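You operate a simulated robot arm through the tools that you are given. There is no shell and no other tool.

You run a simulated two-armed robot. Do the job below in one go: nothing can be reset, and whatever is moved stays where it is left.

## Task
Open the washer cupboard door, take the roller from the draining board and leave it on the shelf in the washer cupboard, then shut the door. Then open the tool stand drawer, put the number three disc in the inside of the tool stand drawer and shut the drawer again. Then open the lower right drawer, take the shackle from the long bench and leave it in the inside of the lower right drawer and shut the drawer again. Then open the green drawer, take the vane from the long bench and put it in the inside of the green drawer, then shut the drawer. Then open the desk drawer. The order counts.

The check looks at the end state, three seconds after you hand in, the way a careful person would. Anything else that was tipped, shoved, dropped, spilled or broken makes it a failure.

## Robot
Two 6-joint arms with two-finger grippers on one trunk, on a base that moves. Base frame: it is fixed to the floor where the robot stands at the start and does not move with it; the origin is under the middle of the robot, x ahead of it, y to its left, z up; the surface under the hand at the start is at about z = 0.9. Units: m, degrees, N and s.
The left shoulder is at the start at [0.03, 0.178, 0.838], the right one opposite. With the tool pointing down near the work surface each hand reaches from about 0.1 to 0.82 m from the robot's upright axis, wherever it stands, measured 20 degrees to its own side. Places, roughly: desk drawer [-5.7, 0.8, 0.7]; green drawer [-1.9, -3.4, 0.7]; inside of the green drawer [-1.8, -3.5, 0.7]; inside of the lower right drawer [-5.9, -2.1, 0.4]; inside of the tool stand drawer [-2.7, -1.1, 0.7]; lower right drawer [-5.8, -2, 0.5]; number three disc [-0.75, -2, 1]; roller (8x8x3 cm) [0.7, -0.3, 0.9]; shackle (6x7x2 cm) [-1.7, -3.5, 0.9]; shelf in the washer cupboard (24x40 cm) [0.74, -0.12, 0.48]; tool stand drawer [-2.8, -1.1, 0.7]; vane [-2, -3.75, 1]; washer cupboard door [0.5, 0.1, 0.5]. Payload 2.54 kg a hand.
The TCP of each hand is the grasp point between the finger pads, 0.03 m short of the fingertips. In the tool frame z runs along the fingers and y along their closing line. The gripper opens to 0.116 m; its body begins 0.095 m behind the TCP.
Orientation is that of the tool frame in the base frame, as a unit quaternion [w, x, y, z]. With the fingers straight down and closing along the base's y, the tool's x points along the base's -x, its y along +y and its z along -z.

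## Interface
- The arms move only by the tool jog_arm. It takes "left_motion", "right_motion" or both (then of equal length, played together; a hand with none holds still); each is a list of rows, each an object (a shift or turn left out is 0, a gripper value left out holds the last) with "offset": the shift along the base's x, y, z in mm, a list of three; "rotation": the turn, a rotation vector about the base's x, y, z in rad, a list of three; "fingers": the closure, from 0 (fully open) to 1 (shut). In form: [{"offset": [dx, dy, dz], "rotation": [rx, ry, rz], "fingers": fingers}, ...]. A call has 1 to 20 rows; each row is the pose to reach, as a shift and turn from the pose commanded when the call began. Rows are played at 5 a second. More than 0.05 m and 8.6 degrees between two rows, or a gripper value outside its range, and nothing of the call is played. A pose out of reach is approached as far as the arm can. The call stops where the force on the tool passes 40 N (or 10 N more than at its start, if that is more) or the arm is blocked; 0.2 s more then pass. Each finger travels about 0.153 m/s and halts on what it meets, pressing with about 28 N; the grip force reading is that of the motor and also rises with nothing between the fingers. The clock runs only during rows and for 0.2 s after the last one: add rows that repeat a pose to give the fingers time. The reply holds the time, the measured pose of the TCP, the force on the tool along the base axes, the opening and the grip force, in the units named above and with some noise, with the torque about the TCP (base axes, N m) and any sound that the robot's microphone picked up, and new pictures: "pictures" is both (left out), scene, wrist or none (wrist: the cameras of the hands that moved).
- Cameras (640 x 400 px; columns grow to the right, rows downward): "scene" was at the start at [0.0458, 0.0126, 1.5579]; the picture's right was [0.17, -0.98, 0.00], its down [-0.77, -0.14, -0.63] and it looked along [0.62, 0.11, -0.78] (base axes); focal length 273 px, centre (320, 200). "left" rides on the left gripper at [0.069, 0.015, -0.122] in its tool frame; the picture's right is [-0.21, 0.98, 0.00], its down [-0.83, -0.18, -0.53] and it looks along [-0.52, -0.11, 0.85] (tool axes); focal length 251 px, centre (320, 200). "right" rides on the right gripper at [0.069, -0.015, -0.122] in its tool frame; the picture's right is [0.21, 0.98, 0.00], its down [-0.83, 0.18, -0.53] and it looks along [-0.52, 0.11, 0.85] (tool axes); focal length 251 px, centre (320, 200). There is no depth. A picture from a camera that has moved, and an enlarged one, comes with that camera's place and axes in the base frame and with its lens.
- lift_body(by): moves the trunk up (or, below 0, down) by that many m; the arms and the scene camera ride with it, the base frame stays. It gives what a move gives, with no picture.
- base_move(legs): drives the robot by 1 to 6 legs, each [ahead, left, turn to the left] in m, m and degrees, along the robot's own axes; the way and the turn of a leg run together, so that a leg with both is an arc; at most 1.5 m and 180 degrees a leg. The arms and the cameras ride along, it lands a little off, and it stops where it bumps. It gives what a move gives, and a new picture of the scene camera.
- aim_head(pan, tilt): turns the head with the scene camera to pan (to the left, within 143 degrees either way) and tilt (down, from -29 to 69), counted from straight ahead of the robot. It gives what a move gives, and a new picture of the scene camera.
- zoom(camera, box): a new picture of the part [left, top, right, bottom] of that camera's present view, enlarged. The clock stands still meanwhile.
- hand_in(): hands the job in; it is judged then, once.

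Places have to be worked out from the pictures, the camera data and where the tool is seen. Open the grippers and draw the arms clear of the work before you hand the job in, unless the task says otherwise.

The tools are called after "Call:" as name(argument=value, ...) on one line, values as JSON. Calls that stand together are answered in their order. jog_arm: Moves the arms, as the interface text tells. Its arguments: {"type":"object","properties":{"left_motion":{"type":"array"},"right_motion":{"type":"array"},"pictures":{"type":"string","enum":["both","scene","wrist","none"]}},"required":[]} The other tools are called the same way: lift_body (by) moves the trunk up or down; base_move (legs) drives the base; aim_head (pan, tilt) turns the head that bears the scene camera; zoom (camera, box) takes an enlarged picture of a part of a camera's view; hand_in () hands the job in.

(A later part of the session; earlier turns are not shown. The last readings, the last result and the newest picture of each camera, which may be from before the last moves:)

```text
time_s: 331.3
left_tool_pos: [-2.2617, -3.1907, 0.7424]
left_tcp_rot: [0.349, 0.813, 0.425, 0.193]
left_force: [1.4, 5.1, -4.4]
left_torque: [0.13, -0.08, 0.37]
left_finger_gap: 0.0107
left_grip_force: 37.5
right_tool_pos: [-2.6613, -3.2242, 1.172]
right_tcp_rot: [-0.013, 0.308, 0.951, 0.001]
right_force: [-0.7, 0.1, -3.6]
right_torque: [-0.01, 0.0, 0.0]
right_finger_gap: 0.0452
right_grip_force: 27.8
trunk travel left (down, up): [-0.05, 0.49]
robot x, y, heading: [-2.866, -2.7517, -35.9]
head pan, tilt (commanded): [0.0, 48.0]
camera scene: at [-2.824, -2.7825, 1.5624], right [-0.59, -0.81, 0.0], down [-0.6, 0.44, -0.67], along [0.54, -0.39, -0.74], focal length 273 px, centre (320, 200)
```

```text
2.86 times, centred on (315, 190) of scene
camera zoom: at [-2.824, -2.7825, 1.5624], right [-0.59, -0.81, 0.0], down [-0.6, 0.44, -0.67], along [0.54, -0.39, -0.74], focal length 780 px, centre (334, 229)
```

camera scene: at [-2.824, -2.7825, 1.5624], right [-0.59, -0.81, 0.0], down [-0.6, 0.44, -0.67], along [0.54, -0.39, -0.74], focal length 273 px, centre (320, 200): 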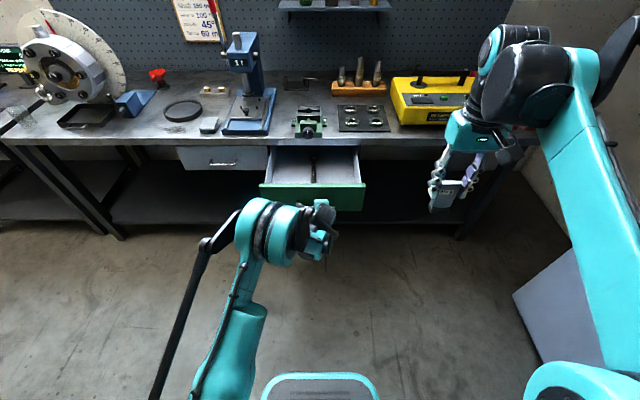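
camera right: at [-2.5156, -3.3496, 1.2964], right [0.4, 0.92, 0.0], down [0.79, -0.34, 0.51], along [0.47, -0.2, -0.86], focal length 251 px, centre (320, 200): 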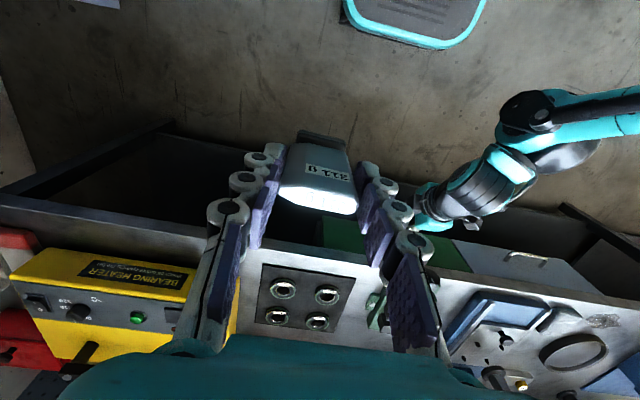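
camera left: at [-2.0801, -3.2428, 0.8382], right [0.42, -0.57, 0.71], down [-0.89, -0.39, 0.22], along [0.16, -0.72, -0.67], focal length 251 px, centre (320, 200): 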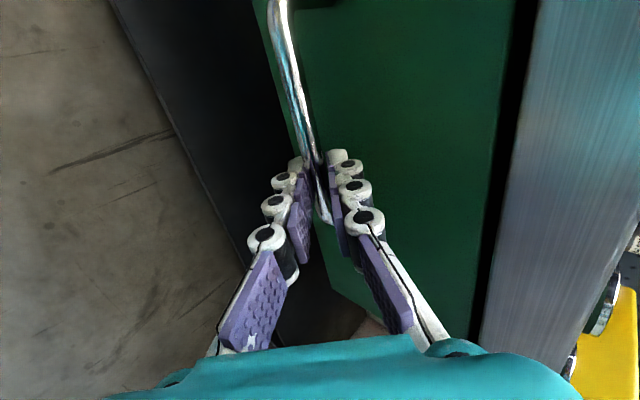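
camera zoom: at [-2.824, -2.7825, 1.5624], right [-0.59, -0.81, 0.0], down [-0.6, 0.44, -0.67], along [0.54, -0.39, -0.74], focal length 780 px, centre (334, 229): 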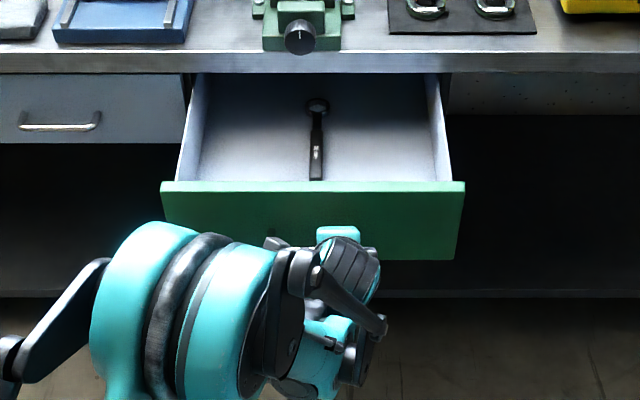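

The drawer is open about 26 cm; a ring spanner lies in its middle, and the right half is free. I'll release the handle and return the left hand up to its rest pose.

Call:
jog_arm(left_motion=[{"offset": [0, 0, 0], "fingers": 0.8}, {"offset": [0, 0, 0], "fingers": 0.72}, {"offset": [-20.3, 13.4, 22.8], "fingers": 0.72}, {"offset": [-40.7, 26.9, 45.5]}, {"offset": [-61, 40.3, 68.3]}, {"offset": [-70.1, 72.6, 100.1], "rotation": [0.0428, 0.0588, 0]}, {"offset": [-79.2, 104.8, 131.8], "rotation": [0.0855, 0.1177, 0]}, {"offset": [-88.3, 137.1, 163.6], "rotation": [0.1283, 0.1765, 0]}, {"offset": [-97.4, 169.3, 195.3], "rotation": [0.171, 0.2353, 0]}, {"offset": [-106.5, 201.6, 227.1], "rotation": [0.2138, 0.2942, 0]}, {"offset": [-115.6, 233.9, 258.8], "rotation": [0.2565, 0.353, 0]}, {"offset": [-124.7, 266.1, 290.6], "rotation": [0.2993, 0.4118, 0]}, {"offset": [-133.8, 298.4, 322.3], "rotation": [0.342, 0.4707, 0]}, {"offset": [-142.9, 330.6, 354.1], "rotation": [0.3848, 0.5295, 0]}, {"offset": [-152, 362.9, 385.8], "rotation": [0.4275, 0.5883, 0]}, {"offset": [-161.1, 395.1, 417.6], "rotation": [0.4703, 0.6472, 0]}, {"offset": [-170.2, 427.4, 449.3], "rotation": [0.513, 0.706, 0]}], pictures="none")

Call:
base_move(legs=[[0.2, 0, 0]])

Call:
aim_head(pan=0, tilt=55)

Call:
zoom(camera="scene", box=[220, 100, 420, 260])

```text
time_s: 334.9
left_tool_pos: [-2.4327, -2.7637, 1.1925]
left_tcp_rot: [-0.032, 0.89, 0.455, 0.002]
left_force: [0.8, -0.3, 0.2]
left_torque: [0.01, -0.03, -0.01]
left_finger_gap: 0.0326
left_grip_force: 0.0
right_tool_pos: [-2.6635, -3.2239, 1.1725]
right_tcp_rot: [-0.013, 0.308, 0.951, 0.002]
right_force: [-0.2, 0.5, -3.3]
right_torque: [0.02, -0.01, 0.01]
right_finger_gap: 0.0454
right_grip_force: 28.0
trunk travel left (down, up): [-0.05, 0.49]
robot x, y, heading: [-2.8662, -2.7537, -36.1]
head pan, tilt (commanded): [0.0, 48.0]
```

```text
time_s: 336.5
left_tool_pos: [-2.2723, -2.8817, 1.1913]
left_tcp_rot: [-0.032, 0.89, 0.454, 0.002]
left_force: [0.8, -0.6, -0.7]
left_torque: [0.04, 0.05, -0.03]
left_finger_gap: 0.0324
left_grip_force: 0.0
right_tool_pos: [-2.5045, -3.3417, 1.1721]
right_tcp_rot: [-0.013, 0.309, 0.951, 0.001]
right_force: [-0.3, -1.3, -3.7]
right_torque: [0.03, 0.05, 0.02]
right_finger_gap: 0.0452
right_grip_force: 28.3
trunk travel left (down, up): [-0.05, 0.49]
robot x, y, heading: [-2.704, -2.8701, -36.4]
head pan, tilt (commanded): [0.0, 48.0]
camera scene: at [-2.6642, -2.8994, 1.5623], right [-0.59, -0.81, 0.0], down [-0.6, 0.44, -0.67], along [0.54, -0.39, -0.74], focal length 273 px, centre (320, 200)
```

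scene: 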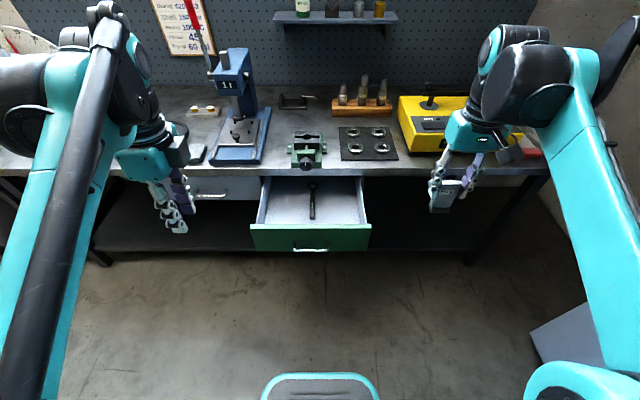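

```text
time_s: 337.1
left_tool_pos: [-2.2732, -2.8799, 1.1921]
left_tcp_rot: [-0.032, 0.89, 0.454, 0.002]
left_force: [-0.4, -0.6, -0.4]
left_torque: [-0.02, -0.02, 0.01]
left_finger_gap: 0.0323
left_grip_force: 0.1
right_tool_pos: [-2.5059, -3.3412, 1.1726]
right_tcp_rot: [-0.013, 0.309, 0.951, 0.001]
right_force: [-0.1, 1.1, -4.5]
right_torque: [0.0, 0.05, 0.03]
right_finger_gap: 0.0452
right_grip_force: 27.5
trunk travel left (down, up): [-0.05, 0.49]
robot x, y, heading: [-2.7067, -2.8702, -35.9]
head pan, tilt (commanded): [0.0, 55.0]
camera scene: at [-2.6712, -2.8943, 1.5532], right [-0.59, -0.81, 0.0], down [-0.66, 0.48, -0.57], along [0.46, -0.34, -0.82], focal length 273 px, centre (320, 200)
```

scene: 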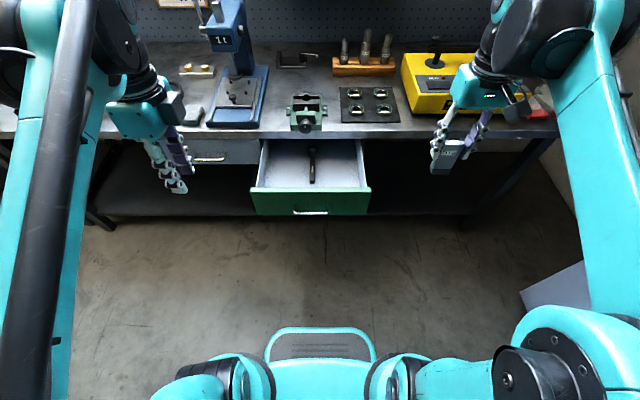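

```text
2.50 times, centred on (320, 180) of scene
camera zoom: at [-2.6712, -2.8943, 1.5532], right [-0.59, -0.81, 0.0], down [-0.66, 0.48, -0.57], along [0.46, -0.34, -0.82], focal length 682 px, centre (320, 250)
```

zoom: 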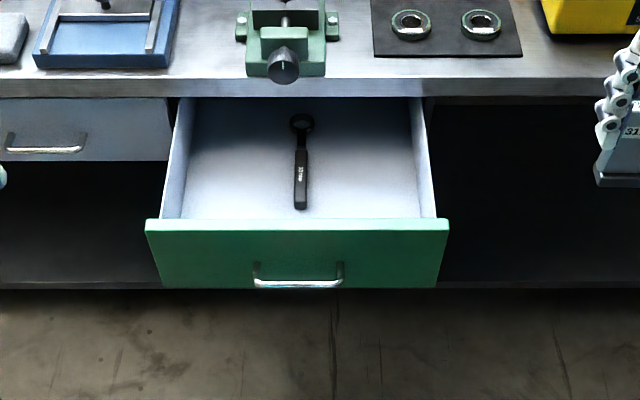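

The right half of the drawer is clear (spanner at y'≈0.03). I'll bring the vane over (0.75, -0.08), then lower it in upright; the drawer is about 13 cm deep inside, enough for the 9 cm vane.

Call:
jog_arm(right_motion=[{"offset": [39.7, -4, -19.2]}, {"offset": [79.5, -7.9, -38.3]}, {"offset": [119.2, -11.9, -57.5]}, {"offset": [159, -15.8, -76.7]}, {"offset": [198.7, -19.8, -95.8]}, {"offset": [238.5, -23.7, -115]}, {"offset": [278.2, -27.7, -134.2]}, {"offset": [318, -31.6, -153.3]}, {"offset": [357.7, -35.6, -172.5]}])

```text
time_s: 339.1
left_tool_pos: [-2.2703, -2.8819, 1.1916]
left_tcp_rot: [-0.033, 0.89, 0.454, 0.002]
left_force: [1.3, -0.3, -1.0]
left_torque: [0.0, 0.08, 0.01]
left_finger_gap: 0.0324
left_grip_force: 0.0
right_tool_pos: [-2.1486, -3.3799, 0.9988]
right_tcp_rot: [-0.014, 0.31, 0.951, 0.001]
right_force: [0.9, 0.3, -4.6]
right_torque: [0.01, 0.07, -0.02]
right_finger_gap: 0.0454
right_grip_force: 27.5
trunk travel left (down, up): [-0.05, 0.49]
robot x, y, heading: [-2.7062, -2.8696, -36.1]
head pan, tilt (commanded): [0.0, 55.0]
camera scene: at [-2.6682, -2.8957, 1.553], right [-0.59, -0.81, 0.0], down [-0.66, 0.48, -0.57], along [0.46, -0.34, -0.82], focal length 273 px, centre (320, 200)
camera right: at [-2.2096, -3.3509, 1.1227], right [0.4, 0.92, 0.0], down [0.79, -0.35, 0.51], along [0.47, -0.2, -0.86], focal length 251 px, centre (320, 200)
```

scene: 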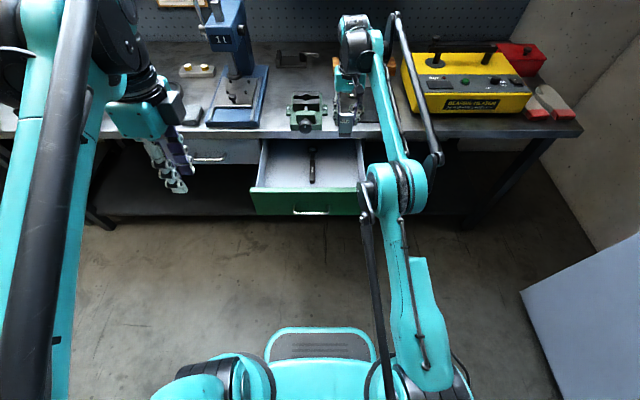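
right: 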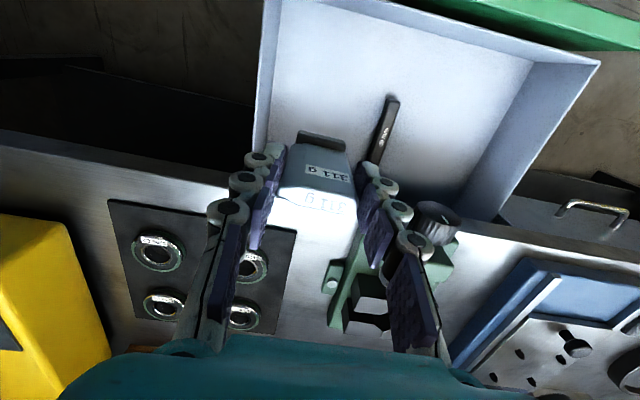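

The landing spot is clear of the spanner and walls. I'll lower the vane into the drawer, slowing near the floor.

Call:
jog_arm(right_motion=[{"offset": [0, 0, -45]}, {"offset": [0, 0, -90]}, {"offset": [0, 0, -135]}, {"offset": [0, 0, -180]}, {"offset": [0, 0, -215]}, {"offset": [0, 0, -230]}, {"offset": [0, 0, -236]}, {"offset": [0, 0, -241]}, {"offset": [0, 0, -246]}, {"offset": [0, 0, -251]}, {"offset": [0, 0, -256]}, {"offset": [0, 0, -261]}, {"offset": [0, 0, -266]}])

```text
time_s: 341.9
left_tool_pos: [-2.2744, -2.8789, 1.1932]
left_tcp_rot: [-0.031, 0.89, 0.455, 0.003]
left_force: [0.5, 1.1, 0.1]
left_torque: [0.02, 0.02, -0.01]
left_finger_gap: 0.0324
left_grip_force: 0.0
right_tool_pos: [-2.1481, -3.3764, 0.735]
right_tcp_rot: [-0.013, 0.309, 0.951, 0.001]
right_force: [0.1, -0.5, 17.4]
right_torque: [-0.09, -0.09, 0.0]
right_finger_gap: 0.0455
right_grip_force: 27.4
trunk travel left (down, up): [-0.05, 0.49]
robot x, y, heading: [-2.7026, -2.8702, -36.2]
head pan, tilt (commanded): [0.0, 55.0]
camera scene: at [-2.6726, -2.8928, 1.5532], right [-0.59, -0.81, 0.0], down [-0.66, 0.48, -0.57], along [0.46, -0.34, -0.82], focal length 273 px, centre (320, 200)
camera right: at [-2.2112, -3.3481, 0.8596], right [0.4, 0.92, 0.0], down [0.79, -0.34, 0.51], along [0.47, -0.21, -0.86], focal length 251 px, centre (320, 200)
```

scene: 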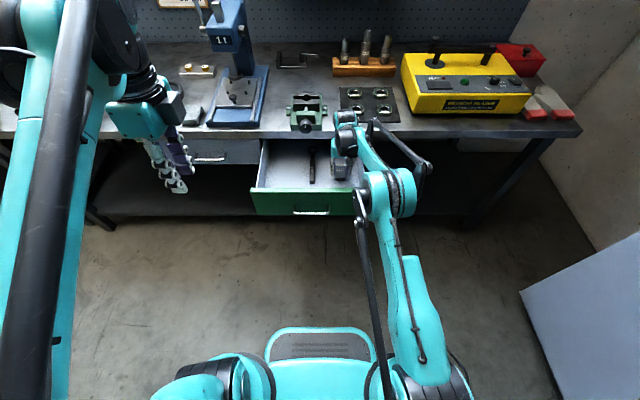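
right: 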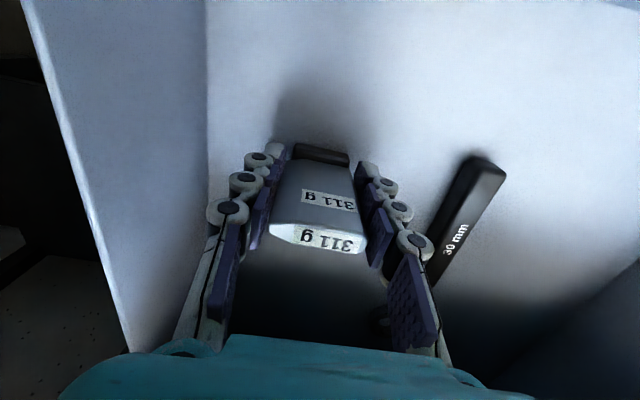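

The vane's root rests on the drawer floor (about 21 N). I'll ease off, open the fingers gradually, and lift straight up so it stays standing.

Call:
jog_arm(right_motion=[{"offset": [0, 0, 3]}, {"offset": [0, 0, 3], "fingers": 0.62}, {"offset": [0, 0, 3], "fingers": 0.57}, {"offset": [0, 0, 3], "fingers": 0.5}, {"offset": [0, 0, 3], "fingers": 0.4}, {"offset": [0, 0, 3], "fingers": 0.36}, {"offset": [0, 0, 15]}, {"offset": [0, 0, 40]}, {"offset": [0, 0, 75]}, {"offset": [0, 0, 115]}, {"offset": [0, 0, 160]}, {"offset": [0, 0, 205]}, {"offset": [0, 0, 250]}, {"offset": [0, 0, 295]}])

```text
time_s: 344.9
left_tool_pos: [-2.2731, -2.88, 1.1936]
left_tcp_rot: [-0.031, 0.89, 0.454, 0.003]
left_force: [0.7, -0.7, -0.5]
left_torque: [0.01, 0.01, 0.03]
left_finger_gap: 0.0325
left_grip_force: 0.0
right_tool_pos: [-2.1552, -3.3722, 1.0248]
right_tcp_rot: [-0.012, 0.309, 0.951, 0.001]
right_force: [-0.4, -0.2, 0.8]
right_torque: [-0.02, -0.03, 0.02]
right_finger_gap: 0.0742
right_grip_force: 0.1
right hand out of reach, approached as far as the arm can: row 14
trunk travel left (down, up): [-0.05, 0.49]
robot x, y, heading: [-2.7066, -2.8698, -36.3]
head pan, tilt (commanded): [0.0, 55.0]
camera scene: at [-2.6717, -2.8938, 1.5532], right [-0.59, -0.81, 0.0], down [-0.66, 0.48, -0.57], along [0.46, -0.34, -0.82], focal length 273 px, centre (320, 200)
camera right: at [-2.2183, -3.3444, 1.15], right [0.4, 0.92, 0.0], down [0.79, -0.34, 0.51], along [0.47, -0.21, -0.86], focal length 251 px, centre (320, 200)
```

scene: 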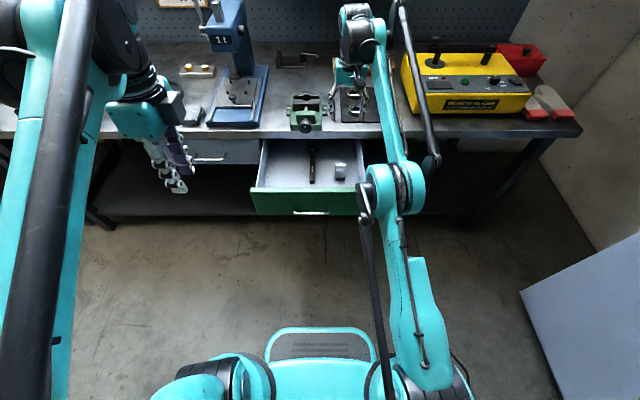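
right: 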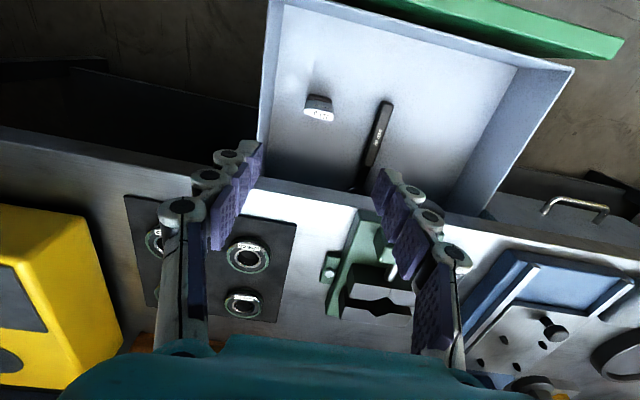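

The vane stands in the drawer and the spanner is undisturbed. I'll back off 0.13 m and bring the right hand, closed and pitched forward, in front of the panel to the right of the handle.

Call:
base_move(legs=[[-0.13, 0, 0]])

Call:
jog_arm(right_motion=[{"offset": [-28, 30, -10], "rotation": [-0.0588, -0.0806, 0], "fingers": 0.7}, {"offset": [-55.8, 59.2, -35], "rotation": [-0.1175, -0.1611, 0], "fingers": 1}, {"offset": [-55.8, 59.2, -80], "rotation": [-0.1763, -0.2417, 0]}, {"offset": [-55.8, 59.2, -125], "rotation": [-0.235, -0.3223, 0]}, {"offset": [-55.8, 59.2, -170], "rotation": [-0.2938, -0.4029, 0]}, {"offset": [-55.8, 59.2, -215], "rotation": [-0.3525, -0.4834, 0]}, {"offset": [-55.8, 59.2, -262], "rotation": [-0.4113, -0.564, 0]}, {"offset": [-55.8, 59.2, -262], "rotation": [-0.4113, -0.564, 0]}])

```text
time_s: 346.2
left_tool_pos: [-2.3799, -2.8037, 1.1924]
left_tcp_rot: [-0.031, 0.89, 0.454, 0.004]
left_force: [0.0, -0.3, 0.1]
left_torque: [-0.04, -0.05, 0.02]
left_finger_gap: 0.0325
left_grip_force: 0.0
right_tool_pos: [-2.2622, -3.2961, 1.0263]
right_tcp_rot: [-0.012, 0.31, 0.951, 0.001]
right_force: [-0.8, 0.3, 0.6]
right_torque: [-0.02, -0.04, 0.02]
right_finger_gap: 0.0744
right_grip_force: 0.0
trunk travel left (down, up): [-0.05, 0.49]
robot x, y, heading: [-2.8125, -2.7943, -36.3]
head pan, tilt (commanded): [0.0, 55.0]
camera scene: at [-2.7778, -2.8163, 1.5532], right [-0.59, -0.81, 0.0], down [-0.66, 0.48, -0.57], along [0.46, -0.34, -0.82], focal length 273 px, centre (320, 200)
```

scene: 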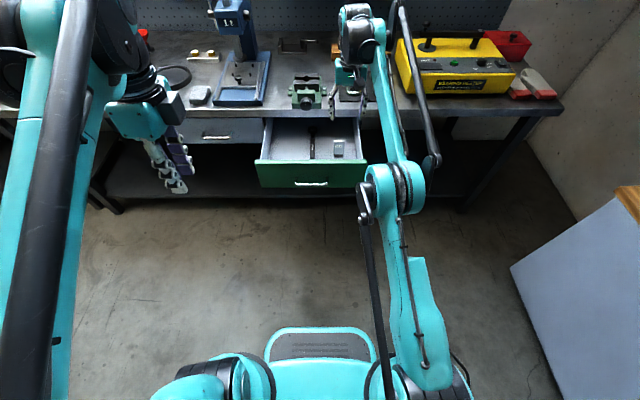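

```text
time_s: 348.0
left_tool_pos: [-2.3781, -2.8046, 1.1921]
left_tcp_rot: [-0.032, 0.89, 0.454, 0.003]
left_force: [-0.6, 0.5, -0.5]
left_torque: [-0.02, 0.01, -0.01]
left_finger_gap: 0.0323
left_grip_force: 0.0
right_tool_pos: [-2.3184, -3.2366, 0.7632]
right_tcp_rot: [0.314, 0.294, 0.897, -0.105]
right_force: [-0.5, -0.1, 0.2]
right_torque: [-0.02, 0.0, 0.01]
right_finger_gap: 0.0
right_grip_force: 27.8
trunk travel left (down, up): [-0.05, 0.49]
robot x, y, heading: [-2.8098, -2.792, -36.1]
head pan, tilt (commanded): [0.0, 55.0]
camera scene: at [-2.7766, -2.8172, 1.5532], right [-0.59, -0.81, 0.0], down [-0.66, 0.48, -0.57], along [0.46, -0.34, -0.82], focal length 273 px, centre (320, 200)
camera right: at [-2.4323, -3.1704, 0.816], right [0.44, 0.89, -0.14], down [0.36, -0.04, 0.93], along [0.82, -0.46, -0.34], focal length 251 px, centre (320, 200)
```

scene: 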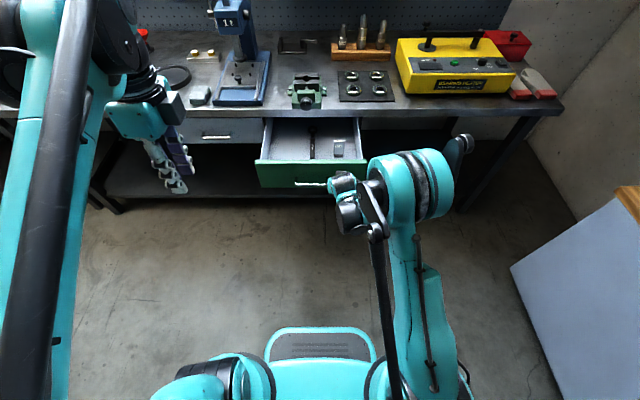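
right: 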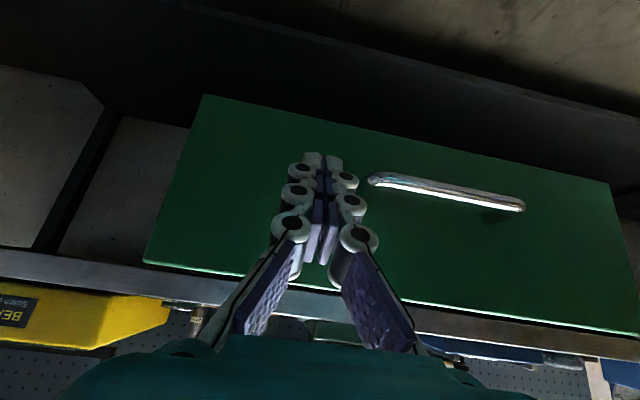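

The fingertips face the panel to the right of the handle, and the vane still stands. I'll push the drawer in slowly (about 4 cm/s) with the arm.

Call:
jog_arm(right_motion=[{"offset": [14.5, -10.6, 0]}, {"offset": [29.1, -21.2, 0]}, {"offset": [43.6, -31.8, 0]}, {"offset": [50.1, -36.5, 0]}, {"offset": [56.6, -41.2, 0]}, {"offset": [63, -46, 0]}, {"offset": [69.5, -50.7, 0]}, {"offset": [76, -55.4, 0]}, {"offset": [82.4, -60.1, 0]}, {"offset": [88.9, -64.8, 0]}, {"offset": [95.3, -69.5, 0]}, {"offset": [101.8, -74.2, 0]}, {"offset": [108.3, -79, 0]}, {"offset": [114.7, -83.7, 0]}, {"offset": [121.2, -88.4, 0]}, {"offset": [127.7, -93.1, 0]}, {"offset": [134.1, -97.8, 0]}, {"offset": [140.6, -102.5, 0]}, {"offset": [147.1, -107.2, 0]}, {"offset": [153.5, -111.9, 0]}])

```text
time_s: 352.2
left_tool_pos: [-2.3785, -2.8042, 1.1927]
left_tcp_rot: [-0.032, 0.891, 0.453, 0.001]
left_force: [0.4, -0.4, 0.2]
left_torque: [0.02, 0.0, 0.02]
left_finger_gap: 0.0323
left_grip_force: 0.1
right_tool_pos: [-2.1646, -3.3506, 0.7626]
right_tcp_rot: [0.313, 0.293, 0.898, -0.104]
right_force: [-0.6, 0.5, 0.6]
right_torque: [0.01, 0.04, 0.0]
right_finger_gap: 0.0
right_grip_force: 28.9
trunk travel left (down, up): [-0.05, 0.49]
robot x, y, heading: [-2.8132, -2.7919, -36.0]
head pan, tilt (commanded): [0.0, 55.0]
camera scene: at [-2.776, -2.8177, 1.5531], right [-0.59, -0.81, 0.0], down [-0.66, 0.48, -0.57], along [0.46, -0.34, -0.82], focal length 273 px, centre (320, 200)
camera right: at [-2.2786, -3.2838, 0.8157], right [0.44, 0.89, -0.14], down [0.36, -0.04, 0.93], along [0.82, -0.46, -0.34], focal length 251 px, centre (320, 200)
```

scene: 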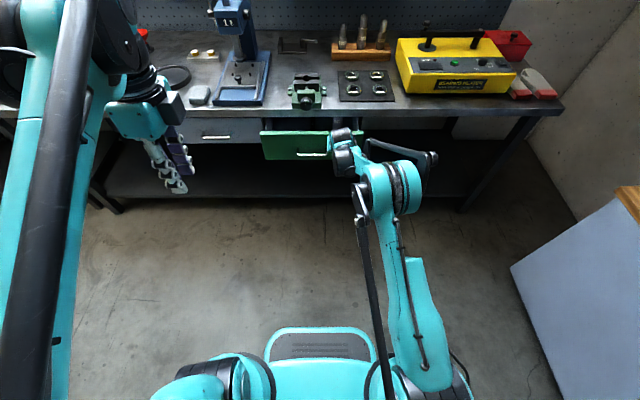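
right: 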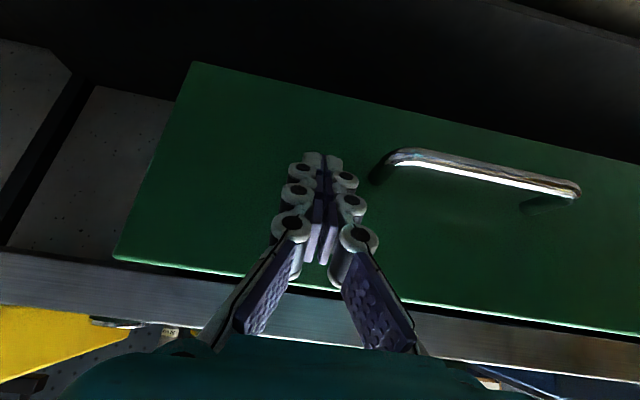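

The drawer moved in smoothly. I'll retract the arm 14 cm, bring the base forward by the same amount, and push the rest slowly.

Call:
jog_arm(right_motion=[{"offset": [-35, 25.5, 0]}, {"offset": [-70, 51, 0]}, {"offset": [-105, 76.6, 0]}, {"offset": [-117, 85.3, 0]}], pictures="none")

Call:
base_move(legs=[[0.13, 0, 0]])

Call:
jog_arm(right_motion=[{"offset": [6.5, -4.7, 0]}, {"offset": [13, -9.4, 0]}, {"offset": [19.5, -14.2, 0]}, {"offset": [26, -18.9, 0]}, {"offset": [32.4, -23.6, 0]}, {"offset": [38.9, -28.3, 0]}, {"offset": [45.4, -33, 0]}, {"offset": [51.9, -37.8, 0]}, {"offset": [58.3, -42.5, 0]}, {"offset": [64.8, -47.2, 0]}, {"offset": [71.3, -51.9, 0]}, {"offset": [77.8, -56.6, 0]}, {"offset": [84.2, -61.3, 0]}, {"offset": [90.7, -66, 0]}, {"offset": [97.2, -70.8, 0]}, {"offset": [103.7, -75.5, 0]}, {"offset": [110.1, -80.2, 0]}, {"offset": [116.6, -84.9, 0]}, {"offset": [123.1, -89.6, 0]}, {"offset": [129.5, -94.3, 0]}])

```text
time_s: 353.2
left_tool_pos: [-2.379, -2.804, 1.1923]
left_tcp_rot: [-0.032, 0.891, 0.453, 0.002]
left_force: [-0.6, 0.5, -0.3]
left_torque: [0.02, -0.01, 0.0]
left_finger_gap: 0.0326
left_grip_force: 0.0
right_tool_pos: [-2.2799, -3.2654, 0.7641]
right_tcp_rot: [0.312, 0.294, 0.897, -0.105]
right_force: [0.1, 0.1, 0.3]
right_torque: [-0.03, 0.0, -0.05]
right_finger_gap: 0.0
right_grip_force: 29.2
trunk travel left (down, up): [-0.05, 0.49]
robot x, y, heading: [-2.8126, -2.7909, -36.1]
head pan, tilt (commanded): [0.0, 55.0]
```

```text
time_s: 354.5
left_tool_pos: [-2.2697, -2.8865, 1.1924]
left_tcp_rot: [-0.032, 0.891, 0.452, 0.003]
left_force: [-0.2, -0.7, -0.2]
left_torque: [0.05, 0.05, -0.03]
left_finger_gap: 0.0325
left_grip_force: 0.2
right_tool_pos: [-2.1736, -3.3467, 0.7637]
right_tcp_rot: [0.313, 0.295, 0.897, -0.105]
right_force: [0.9, -0.1, -0.7]
right_torque: [0.01, 0.01, -0.03]
right_finger_gap: 0.0
right_grip_force: 28.7
trunk travel left (down, up): [-0.05, 0.49]
robot x, y, heading: [-2.7023, -2.8691, -36.1]
head pan, tilt (commanded): [0.0, 55.0]
camera scene: at [-2.668, -2.8971, 1.5531], right [-0.59, -0.8, 0.0], down [-0.66, 0.49, -0.57], along [0.46, -0.34, -0.82], focal length 273 px, centre (320, 200)
```

scene: 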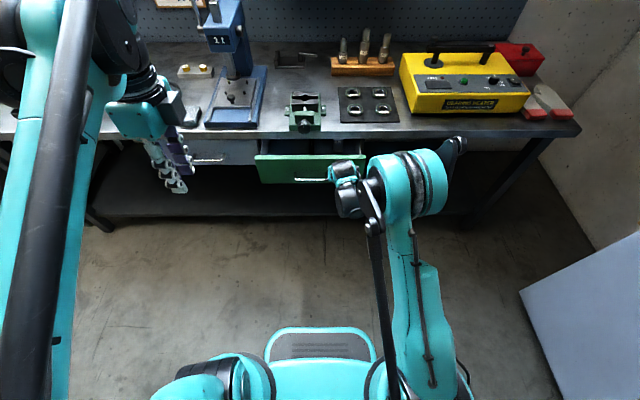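

```text
time_s: 357.8
left_tool_pos: [-2.275, -2.8836, 1.1938]
left_tcp_rot: [-0.032, 0.891, 0.452, 0.003]
left_force: [0.5, -0.1, 0.0]
left_torque: [0.0, 0.07, -0.01]
left_finger_gap: 0.0323
left_grip_force: 0.1
right_tool_pos: [-2.0814, -3.4117, 0.764]
right_tcp_rot: [0.307, 0.296, 0.899, -0.104]
right_force: [-14.9, 8.8, 4.5]
right_torque: [0.07, 0.13, -0.01]
right_finger_gap: 0.0061
right_grip_force: 28.6
trunk travel left (down, up): [-0.05, 0.49]
robot x, y, heading: [-2.705, -2.8713, -36.4]
head pan, tilt (commanded): [0.0, 55.0]
stopped in row 16 (right hand): the force on the tool passed its limit at 51 N (the readings are from after the stop); the commanded pose is now the measured one
camera scene: at [-2.672, -2.8942, 1.5534], right [-0.59, -0.8, 0.0], down [-0.66, 0.49, -0.57], along [0.46, -0.34, -0.82], focal length 273 px, centre (320, 200)
camera right: at [-2.1947, -3.3471, 0.818], right [0.44, 0.89, -0.14], down [0.37, -0.05, 0.93], along [0.81, -0.46, -0.35], focal length 251 px, centre (320, 200)
```

scene: 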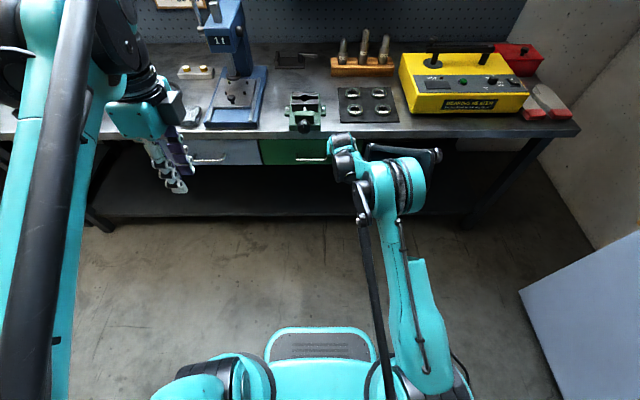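
right: 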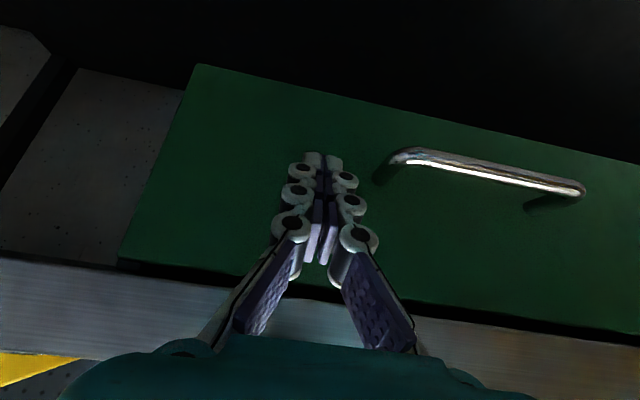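

The push met a firm stop. I'll zoom to check whether the green drawer is flush with the grey one beside it.

Call:
zoom(camera="scene", box=[180, 110, 360, 200])

```text
3.56 times, centred on (270, 155) of scene
camera zoom: at [-2.672, -2.8942, 1.5534], right [-0.59, -0.8, 0.0], down [-0.66, 0.49, -0.57], along [0.46, -0.34, -0.82], focal length 970 px, centre (498, 360)
```

zoom: 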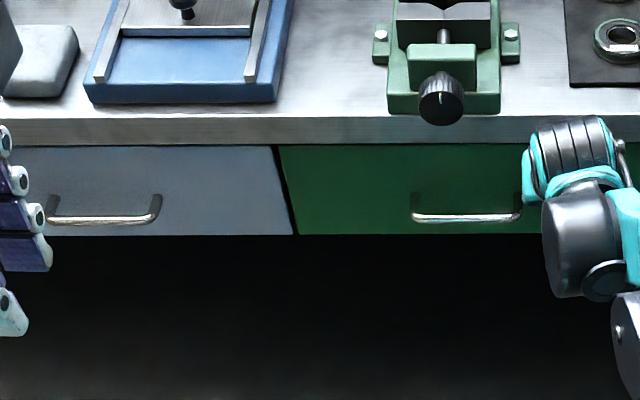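

The green and grey drawer fronts are flush, so it's shut. I'll back off 0.3 m and return the right hand to its raised rest pose.

Call:
base_move(legs=[[-0.3, 0, 0]])

Call:
jog_arm(right_motion=[{"offset": [-29.6, 9.2, 31.2], "rotation": [0.0316, 0.0434, 0]}, {"offset": [-59.3, 18.5, 62.5], "rotation": [0.0633, 0.0868, 0]}, {"offset": [-88.9, 27.7, 93.7], "rotation": [0.0949, 0.1302, 0]}, {"offset": [-118.6, 37, 124.9], "rotation": [0.1266, 0.1735, 0]}, {"offset": [-148.2, 46.2, 156.2], "rotation": [0.1582, 0.2169, 0]}, {"offset": [-177.8, 55.4, 187.4], "rotation": [0.1898, 0.2603, 0]}, {"offset": [-207.5, 64.7, 218.6], "rotation": [0.2215, 0.3037, 0]}, {"offset": [-237.1, 73.9, 249.8], "rotation": [0.2531, 0.3471, 0]}, {"offset": [-266.7, 83.1, 281.1], "rotation": [0.2847, 0.3905, 0]}, {"offset": [-296.4, 92.4, 312.3], "rotation": [0.3164, 0.4338, 0]}, {"offset": [-326, 101.6, 343.5], "rotation": [0.348, 0.4772, 0]}, {"offset": [-355.7, 110.9, 374.8], "rotation": [0.3797, 0.5206, 0]}, {"offset": [-385.3, 120.1, 406], "rotation": [0.4113, 0.564, 0]}], pictures="scene")

```text
time_s: 359.9
left_tool_pos: [-2.517, -2.7059, 1.192]
left_tcp_rot: [-0.032, 0.893, 0.449, 0.003]
left_force: [-1.4, 0.0, -0.3]
left_torque: [-0.03, -0.05, 0.01]
left_finger_gap: 0.0325
left_grip_force: 0.0
right_tool_pos: [-2.3291, -3.2376, 0.7636]
right_tcp_rot: [0.307, 0.299, 0.898, -0.105]
right_force: [-0.6, -0.4, 0.5]
right_torque: [0.03, 0.02, 0.02]
right_finger_gap: 0.0
right_grip_force: 28.6
trunk travel left (down, up): [-0.05, 0.49]
robot x, y, heading: [-2.9501, -2.6866, -37.0]
head pan, tilt (commanded): [0.0, 55.0]
camera scene: at [-2.9157, -2.7135, 1.5532], right [-0.6, -0.8, 0.0], down [-0.66, 0.49, -0.57], along [0.46, -0.34, -0.82], focal length 273 px, centre (320, 200)
```

scene: 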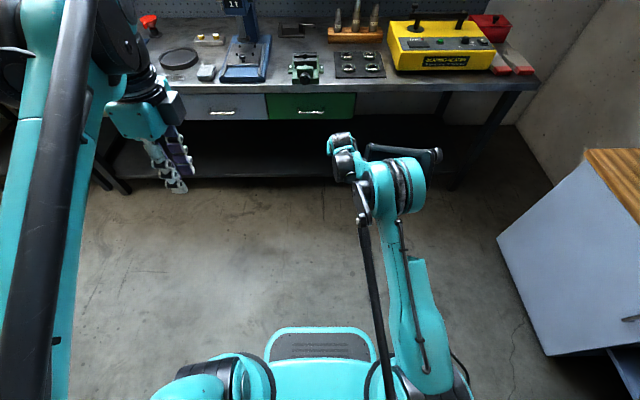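

```text
time_s: 362.7
left_tool_pos: [-2.5172, -2.7037, 1.1928]
left_tcp_rot: [-0.031, 0.893, 0.449, 0.002]
left_force: [-0.8, -0.1, 0.6]
left_torque: [-0.06, 0.0, 0.0]
left_finger_gap: 0.0325
left_grip_force: 0.0
right_tool_pos: [-2.7129, -3.1134, 1.1694]
right_tcp_rot: [-0.019, 0.313, 0.949, 0.0]
right_force: [0.1, -0.2, -0.3]
right_torque: [-0.01, -0.02, 0.03]
right_finger_gap: 0.0001
right_grip_force: 29.1
trunk travel left (down, up): [-0.05, 0.49]
robot x, y, heading: [-2.9475, -2.6884, -37.0]
head pan, tilt (commanded): [0.0, 55.0]
camera scene: at [-2.9155, -2.7138, 1.5532], right [-0.6, -0.8, 0.0], down [-0.66, 0.49, -0.57], along [0.46, -0.34, -0.82], focal length 273 px, centre (320, 200)
```

scene: 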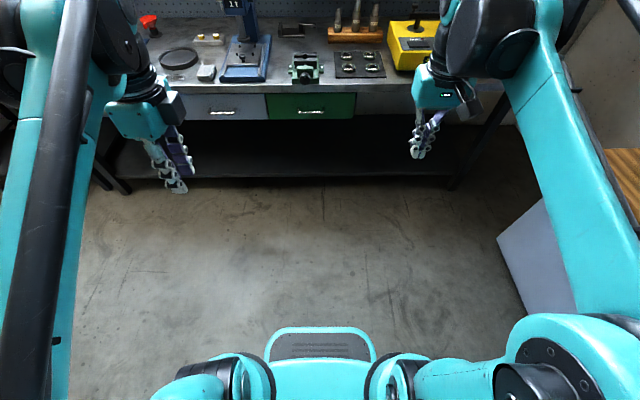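

Everything on the long bench looks right. The last part is the desk drawer near [-5.7, 0.8]; I'll back away across the open floor, strafe over, and turn around to face the desk.

Call:
base_move(legs=[[-1.25, 0, 0.8], [-1.25, 0, 0], [0, 1.2, 0], [0, 0, 180]])

Call:
aim_head(pan=0, tilt=28)

```text
time_s: 387.9
left_tool_pos: [-4.5419, -0.1646, 1.1919]
left_tcp_rot: [-0.004, -0.418, 0.908, -0.032]
left_force: [0.4, 0.4, -0.2]
left_torque: [0.03, -0.02, 0.01]
left_finger_gap: 0.0326
left_grip_force: 0.1
right_tool_pos: [-4.3188, 0.2318, 1.1683]
right_tcp_rot: [0.001, 0.938, -0.347, 0.019]
right_force: [-0.2, 0.0, -0.2]
right_torque: [0.02, -0.03, -0.02]
right_finger_gap: 0.0
right_grip_force: 28.4
trunk travel left (down, up): [-0.05, 0.49]
robot x, y, heading: [-4.1114, -0.2123, 139.3]
head pan, tilt (commanded): [0.0, 55.0]
camera scene: at [-4.143, -0.1841, 1.5532], right [0.65, 0.76, 0.0], down [0.62, -0.54, -0.57], along [-0.43, 0.37, -0.82], focal length 273 px, centre (320, 200)
```

scene: 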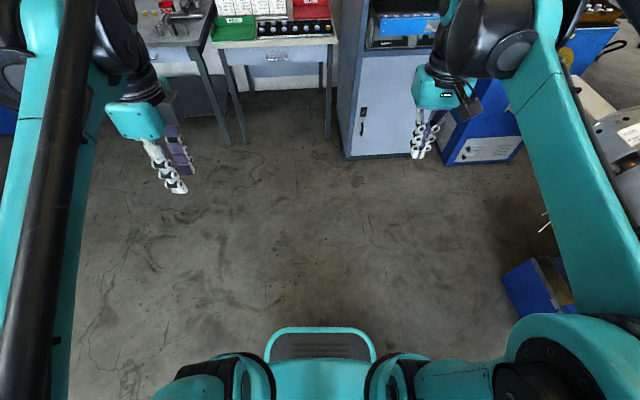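

```text
time_s: 388.8
left_tool_pos: [-4.541, -0.1643, 1.1923]
left_tcp_rot: [-0.004, -0.417, 0.908, -0.031]
left_force: [-0.1, 0.1, 0.2]
left_torque: [-0.03, 0.01, 0.01]
left_finger_gap: 0.0328
left_grip_force: 0.1
right_tool_pos: [-4.3186, 0.2315, 1.1679]
right_tcp_rot: [0.001, 0.937, -0.348, 0.02]
right_force: [-0.7, -0.1, 0.3]
right_torque: [0.0, 0.01, -0.02]
right_finger_gap: 0.0001
right_grip_force: 28.6
trunk travel left (down, up): [-0.05, 0.49]
robot x, y, heading: [-4.112, -0.2128, 139.0]
head pan, tilt (commanded): [0.0, 28.0]
camera scene: at [-4.1575, -0.1716, 1.5923], right [0.65, 0.76, 0.0], down [0.36, -0.31, -0.88], along [-0.67, 0.58, -0.47], focal length 273 px, centre (320, 200)
```

scene: 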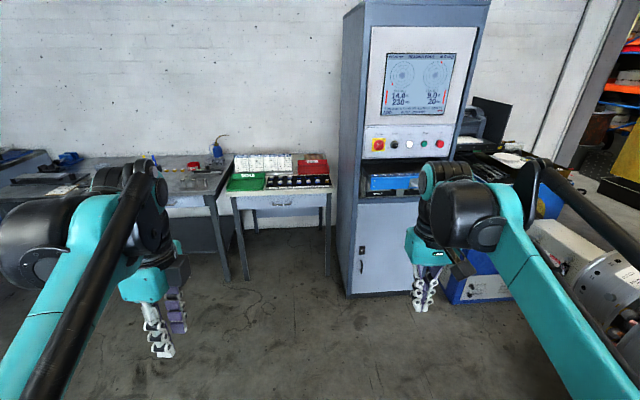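

The desk with its white drawer is ahead-left, beside a tall machine. I'll turn 4° to square up, move left 0.25 m and forward 0.6 m, and take a closer look.

Call:
base_move(legs=[[0, 0, 4.3], [0.6, 0.15, 0]])

Call:
aim_head(pan=0, tilt=38)

Call:
zoom(camera="scene", box=[220, 120, 400, 260])

```text
time_s: 392.7
left_tool_pos: [-5.1162, 0.0422, 1.1917]
left_tcp_rot: [-0.003, -0.45, 0.893, -0.032]
left_force: [-0.2, -0.3, -0.7]
left_torque: [0.0, 0.0, -0.03]
left_finger_gap: 0.0323
left_grip_force: 0.1
right_tool_pos: [-4.9196, 0.4527, 1.168]
right_tcp_rot: [0.0, 0.949, -0.314, 0.02]
right_force: [-0.3, -0.1, -0.6]
right_torque: [0.0, -0.02, 0.01]
right_finger_gap: 0.0
right_grip_force: 28.7
trunk travel left (down, up): [-0.05, 0.49]
robot x, y, heading: [-4.6846, 0.026, 143.3]
head pan, tilt (commanded): [0.0, 28.0]
camera scene: at [-4.7311, 0.0625, 1.5923], right [0.6, 0.8, 0.0], down [0.38, -0.28, -0.88], along [-0.71, 0.53, -0.47], focal length 273 px, centre (320, 200)
```

scene: 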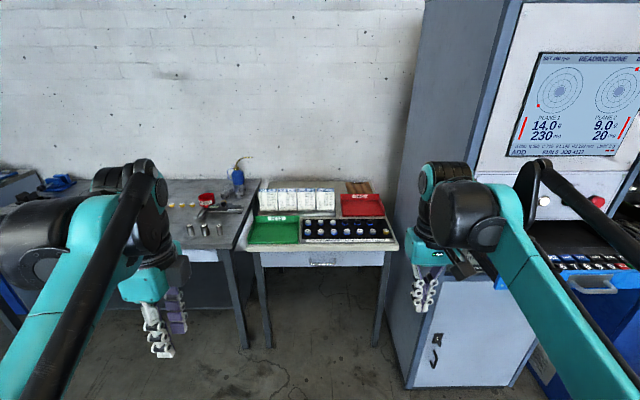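

```text
time_s: 393.4
left_tool_pos: [-5.1138, 0.0423, 1.1935]
left_tcp_rot: [-0.002, -0.45, 0.893, -0.031]
left_force: [-0.2, -0.3, 0.6]
left_torque: [0.01, 0.01, -0.05]
left_finger_gap: 0.0325
left_grip_force: 0.0
right_tool_pos: [-4.92, 0.4533, 1.1674]
right_tcp_rot: [0.0, 0.949, -0.313, 0.02]
right_force: [-0.2, -0.6, -0.1]
right_torque: [-0.01, 0.02, -0.03]
right_finger_gap: 0.0
right_grip_force: 29.0
trunk travel left (down, up): [-0.05, 0.49]
robot x, y, heading: [-4.6818, 0.0239, 143.1]
head pan, tilt (commanded): [0.0, 38.0]
camera scene: at [-4.7265, 0.0593, 1.5769], right [0.6, 0.8, 0.0], down [0.49, -0.37, -0.79], along [-0.63, 0.47, -0.62], focal length 273 px, centre (320, 200)
```

scene: 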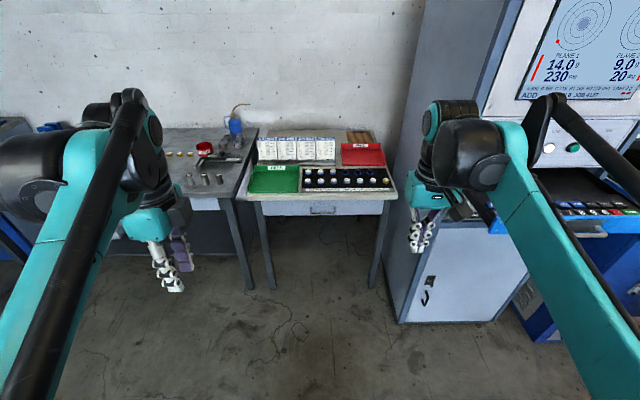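

```text
2.86 times, centred on (310, 190) of scene
camera zoom: at [-4.7265, 0.0593, 1.5769], right [0.6, 0.8, 0.0], down [0.49, -0.37, -0.79], along [-0.63, 0.47, -0.62], focal length 780 px, centre (349, 229)
```

zoom: 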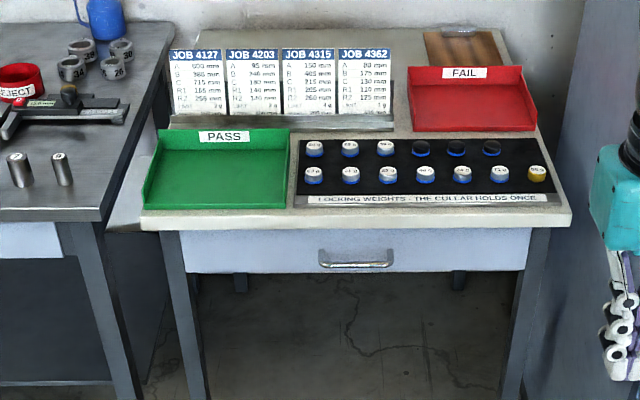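

The desk drawer's bar handle is about 1.08 m ahead on my centreline, z≈0.70. I'll drive forward 0.32 m to bring it into grasping range.

Call:
base_move(legs=[[0.32, 0.02, 0.7]])

Call:
aim_head(pan=0, tilt=48)

Call:
zoom(camera="scene", box=[250, 160, 390, 260])

```text
time_s: 395.6
left_tool_pos: [-5.3831, 0.21, 1.1935]
left_tcp_rot: [-0.002, -0.454, 0.89, -0.032]
left_force: [0.3, 0.2, -0.1]
left_torque: [-0.02, 0.0, -0.01]
left_finger_gap: 0.0326
left_grip_force: 0.0
right_tool_pos: [-5.1937, 0.6228, 1.1678]
right_tcp_rot: [-0.001, 0.951, -0.308, 0.021]
right_force: [0.7, 0.6, 0.4]
right_torque: [-0.01, -0.06, -0.01]
right_finger_gap: 0.0
right_grip_force: 28.7
trunk travel left (down, up): [-0.05, 0.49]
robot x, y, heading: [-4.9515, 0.1992, 144.0]
head pan, tilt (commanded): [0.0, 38.0]
camera scene: at [-4.9958, 0.2322, 1.5768], right [0.59, 0.81, 0.0], down [0.5, -0.36, -0.79], along [-0.64, 0.46, -0.62], focal length 273 px, centre (320, 200)
```

scene: 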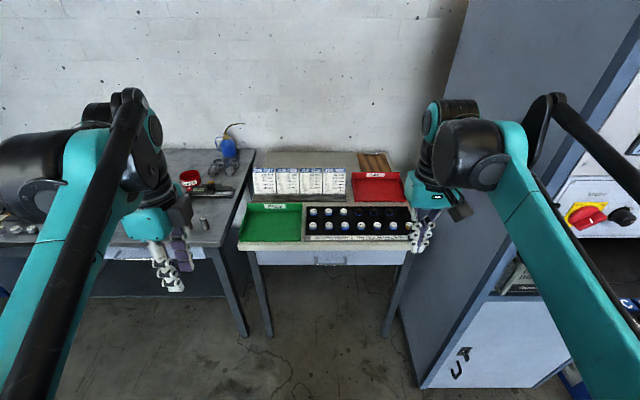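

```text
time_s: 396.3
left_tool_pos: [-5.3828, 0.2104, 1.1931]
left_tcp_rot: [-0.003, -0.454, 0.89, -0.032]
left_force: [-0.3, -0.9, -0.5]
left_torque: [-0.02, -0.01, -0.02]
left_finger_gap: 0.0324
left_grip_force: 0.1
right_tool_pos: [-5.1927, 0.6238, 1.168]
right_tcp_rot: [0.0, 0.951, -0.308, 0.02]
right_force: [-0.5, 0.5, 0.8]
right_torque: [-0.02, -0.01, -0.01]
right_finger_gap: 0.0002
right_grip_force: 28.8
trunk travel left (down, up): [-0.05, 0.49]
robot x, y, heading: [-4.952, 0.1971, 144.0]
head pan, tilt (commanded): [0.0, 48.0]
camera scene: at [-4.9886, 0.227, 1.5624], right [0.59, 0.81, 0.0], down [0.6, -0.44, -0.67], along [-0.54, 0.39, -0.74], focal length 273 px, centre (320, 200)
```

scene: 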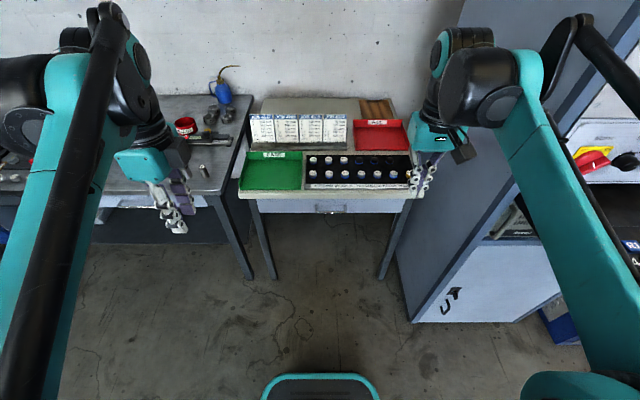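

```text
4.00 times, centred on (320, 210) of scene
camera zoom: at [-4.9886, 0.227, 1.5624], right [0.59, 0.81, 0.0], down [0.6, -0.44, -0.67], along [-0.54, 0.39, -0.74], focal length 1092 px, centre (320, 160)
```

zoom: 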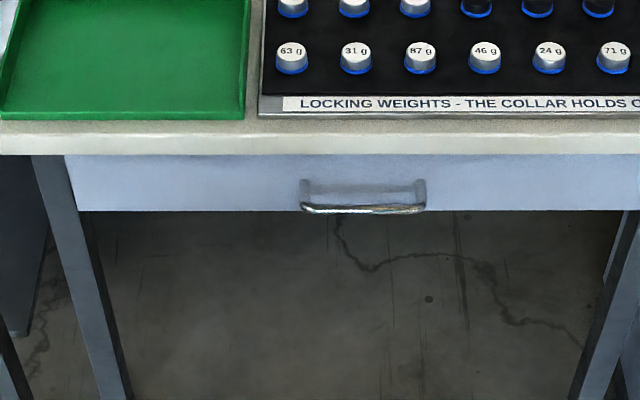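

The bar is at 0.752 m ahead, z≈0.705, y' -0.11 to 0.02. I'll bring the left hand down to a pre-grasp pitched 45° in front of it.

Call:
jog_arm(left_motion=[{"offset": [-7, 31.1, -31], "rotation": [0.0379, 0.0521, 0], "fingers": 0.72}, {"offset": [-14, 62.2, -62], "rotation": [0.0758, 0.1043, 0]}, {"offset": [-21, 93.3, -93], "rotation": [0.1137, 0.1564, 0]}, {"offset": [-27.9, 124.3, -124], "rotation": [0.1515, 0.2086, 0]}, {"offset": [-34.9, 155.4, -155], "rotation": [0.1894, 0.2607, 0]}, {"offset": [-41.9, 186.5, -186], "rotation": [0.2273, 0.3128, 0]}, {"offset": [-48.9, 217.6, -217], "rotation": [0.2652, 0.365, 0]}, {"offset": [-55.9, 248.7, -248], "rotation": [0.3031, 0.4171, 0]}, {"offset": [-62.9, 279.8, -279], "rotation": [0.341, 0.4692, 0]}, {"offset": [-69.8, 310.8, -310], "rotation": [0.3788, 0.5214, 0]}, {"offset": [-76.8, 341.9, -341], "rotation": [0.4167, 0.5735, 0]}, {"offset": [-83.8, 373, -372], "rotation": [0.4546, 0.6257, 0]}, {"offset": [-90.8, 404.1, -403], "rotation": [0.4925, 0.6778, 0]}])

```text
time_s: 399.1
left_tool_pos: [-5.4741, 0.6169, 0.7875]
left_tcp_rot: [-0.186, -0.427, 0.82, 0.333]
left_force: [0.6, 0.4, 0.0]
left_torque: [0.0, -0.02, 0.02]
left_finger_gap: 0.0324
left_grip_force: 0.1
right_tool_pos: [-5.1938, 0.6249, 1.1674]
right_tcp_rot: [0.0, 0.951, -0.307, 0.02]
right_force: [-0.3, 1.0, -0.7]
right_torque: [-0.01, 0.0, -0.01]
right_finger_gap: 0.0001
right_grip_force: 28.6
trunk travel left (down, up): [-0.05, 0.49]
robot x, y, heading: [-4.9527, 0.2016, 144.0]
head pan, tilt (commanded): [0.0, 48.0]
camera scene: at [-4.9893, 0.2284, 1.5623], right [0.59, 0.81, 0.0], down [0.6, -0.44, -0.67], along [-0.54, 0.39, -0.74], focal length 273 px, centre (320, 200)
camera left: at [-5.4507, 0.5187, 0.8867], right [-0.44, 0.58, 0.68], down [0.89, 0.4, 0.23], along [-0.14, 0.71, -0.69], focal length 251 px, centre (320, 200)
```

scene: 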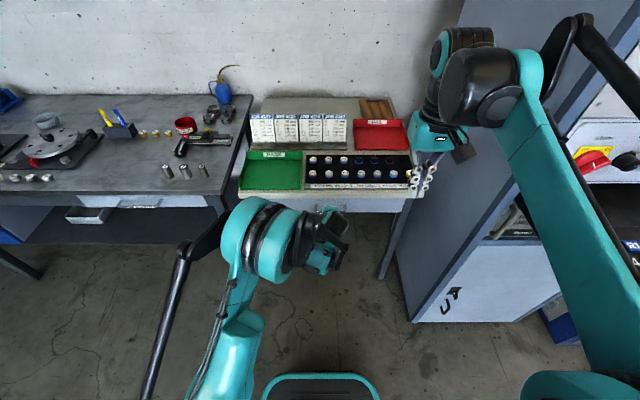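
left: 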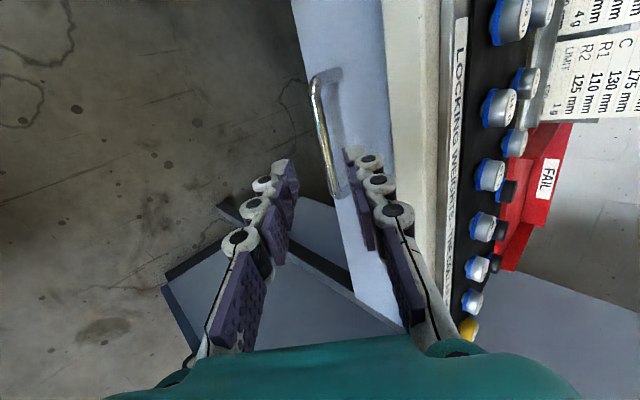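

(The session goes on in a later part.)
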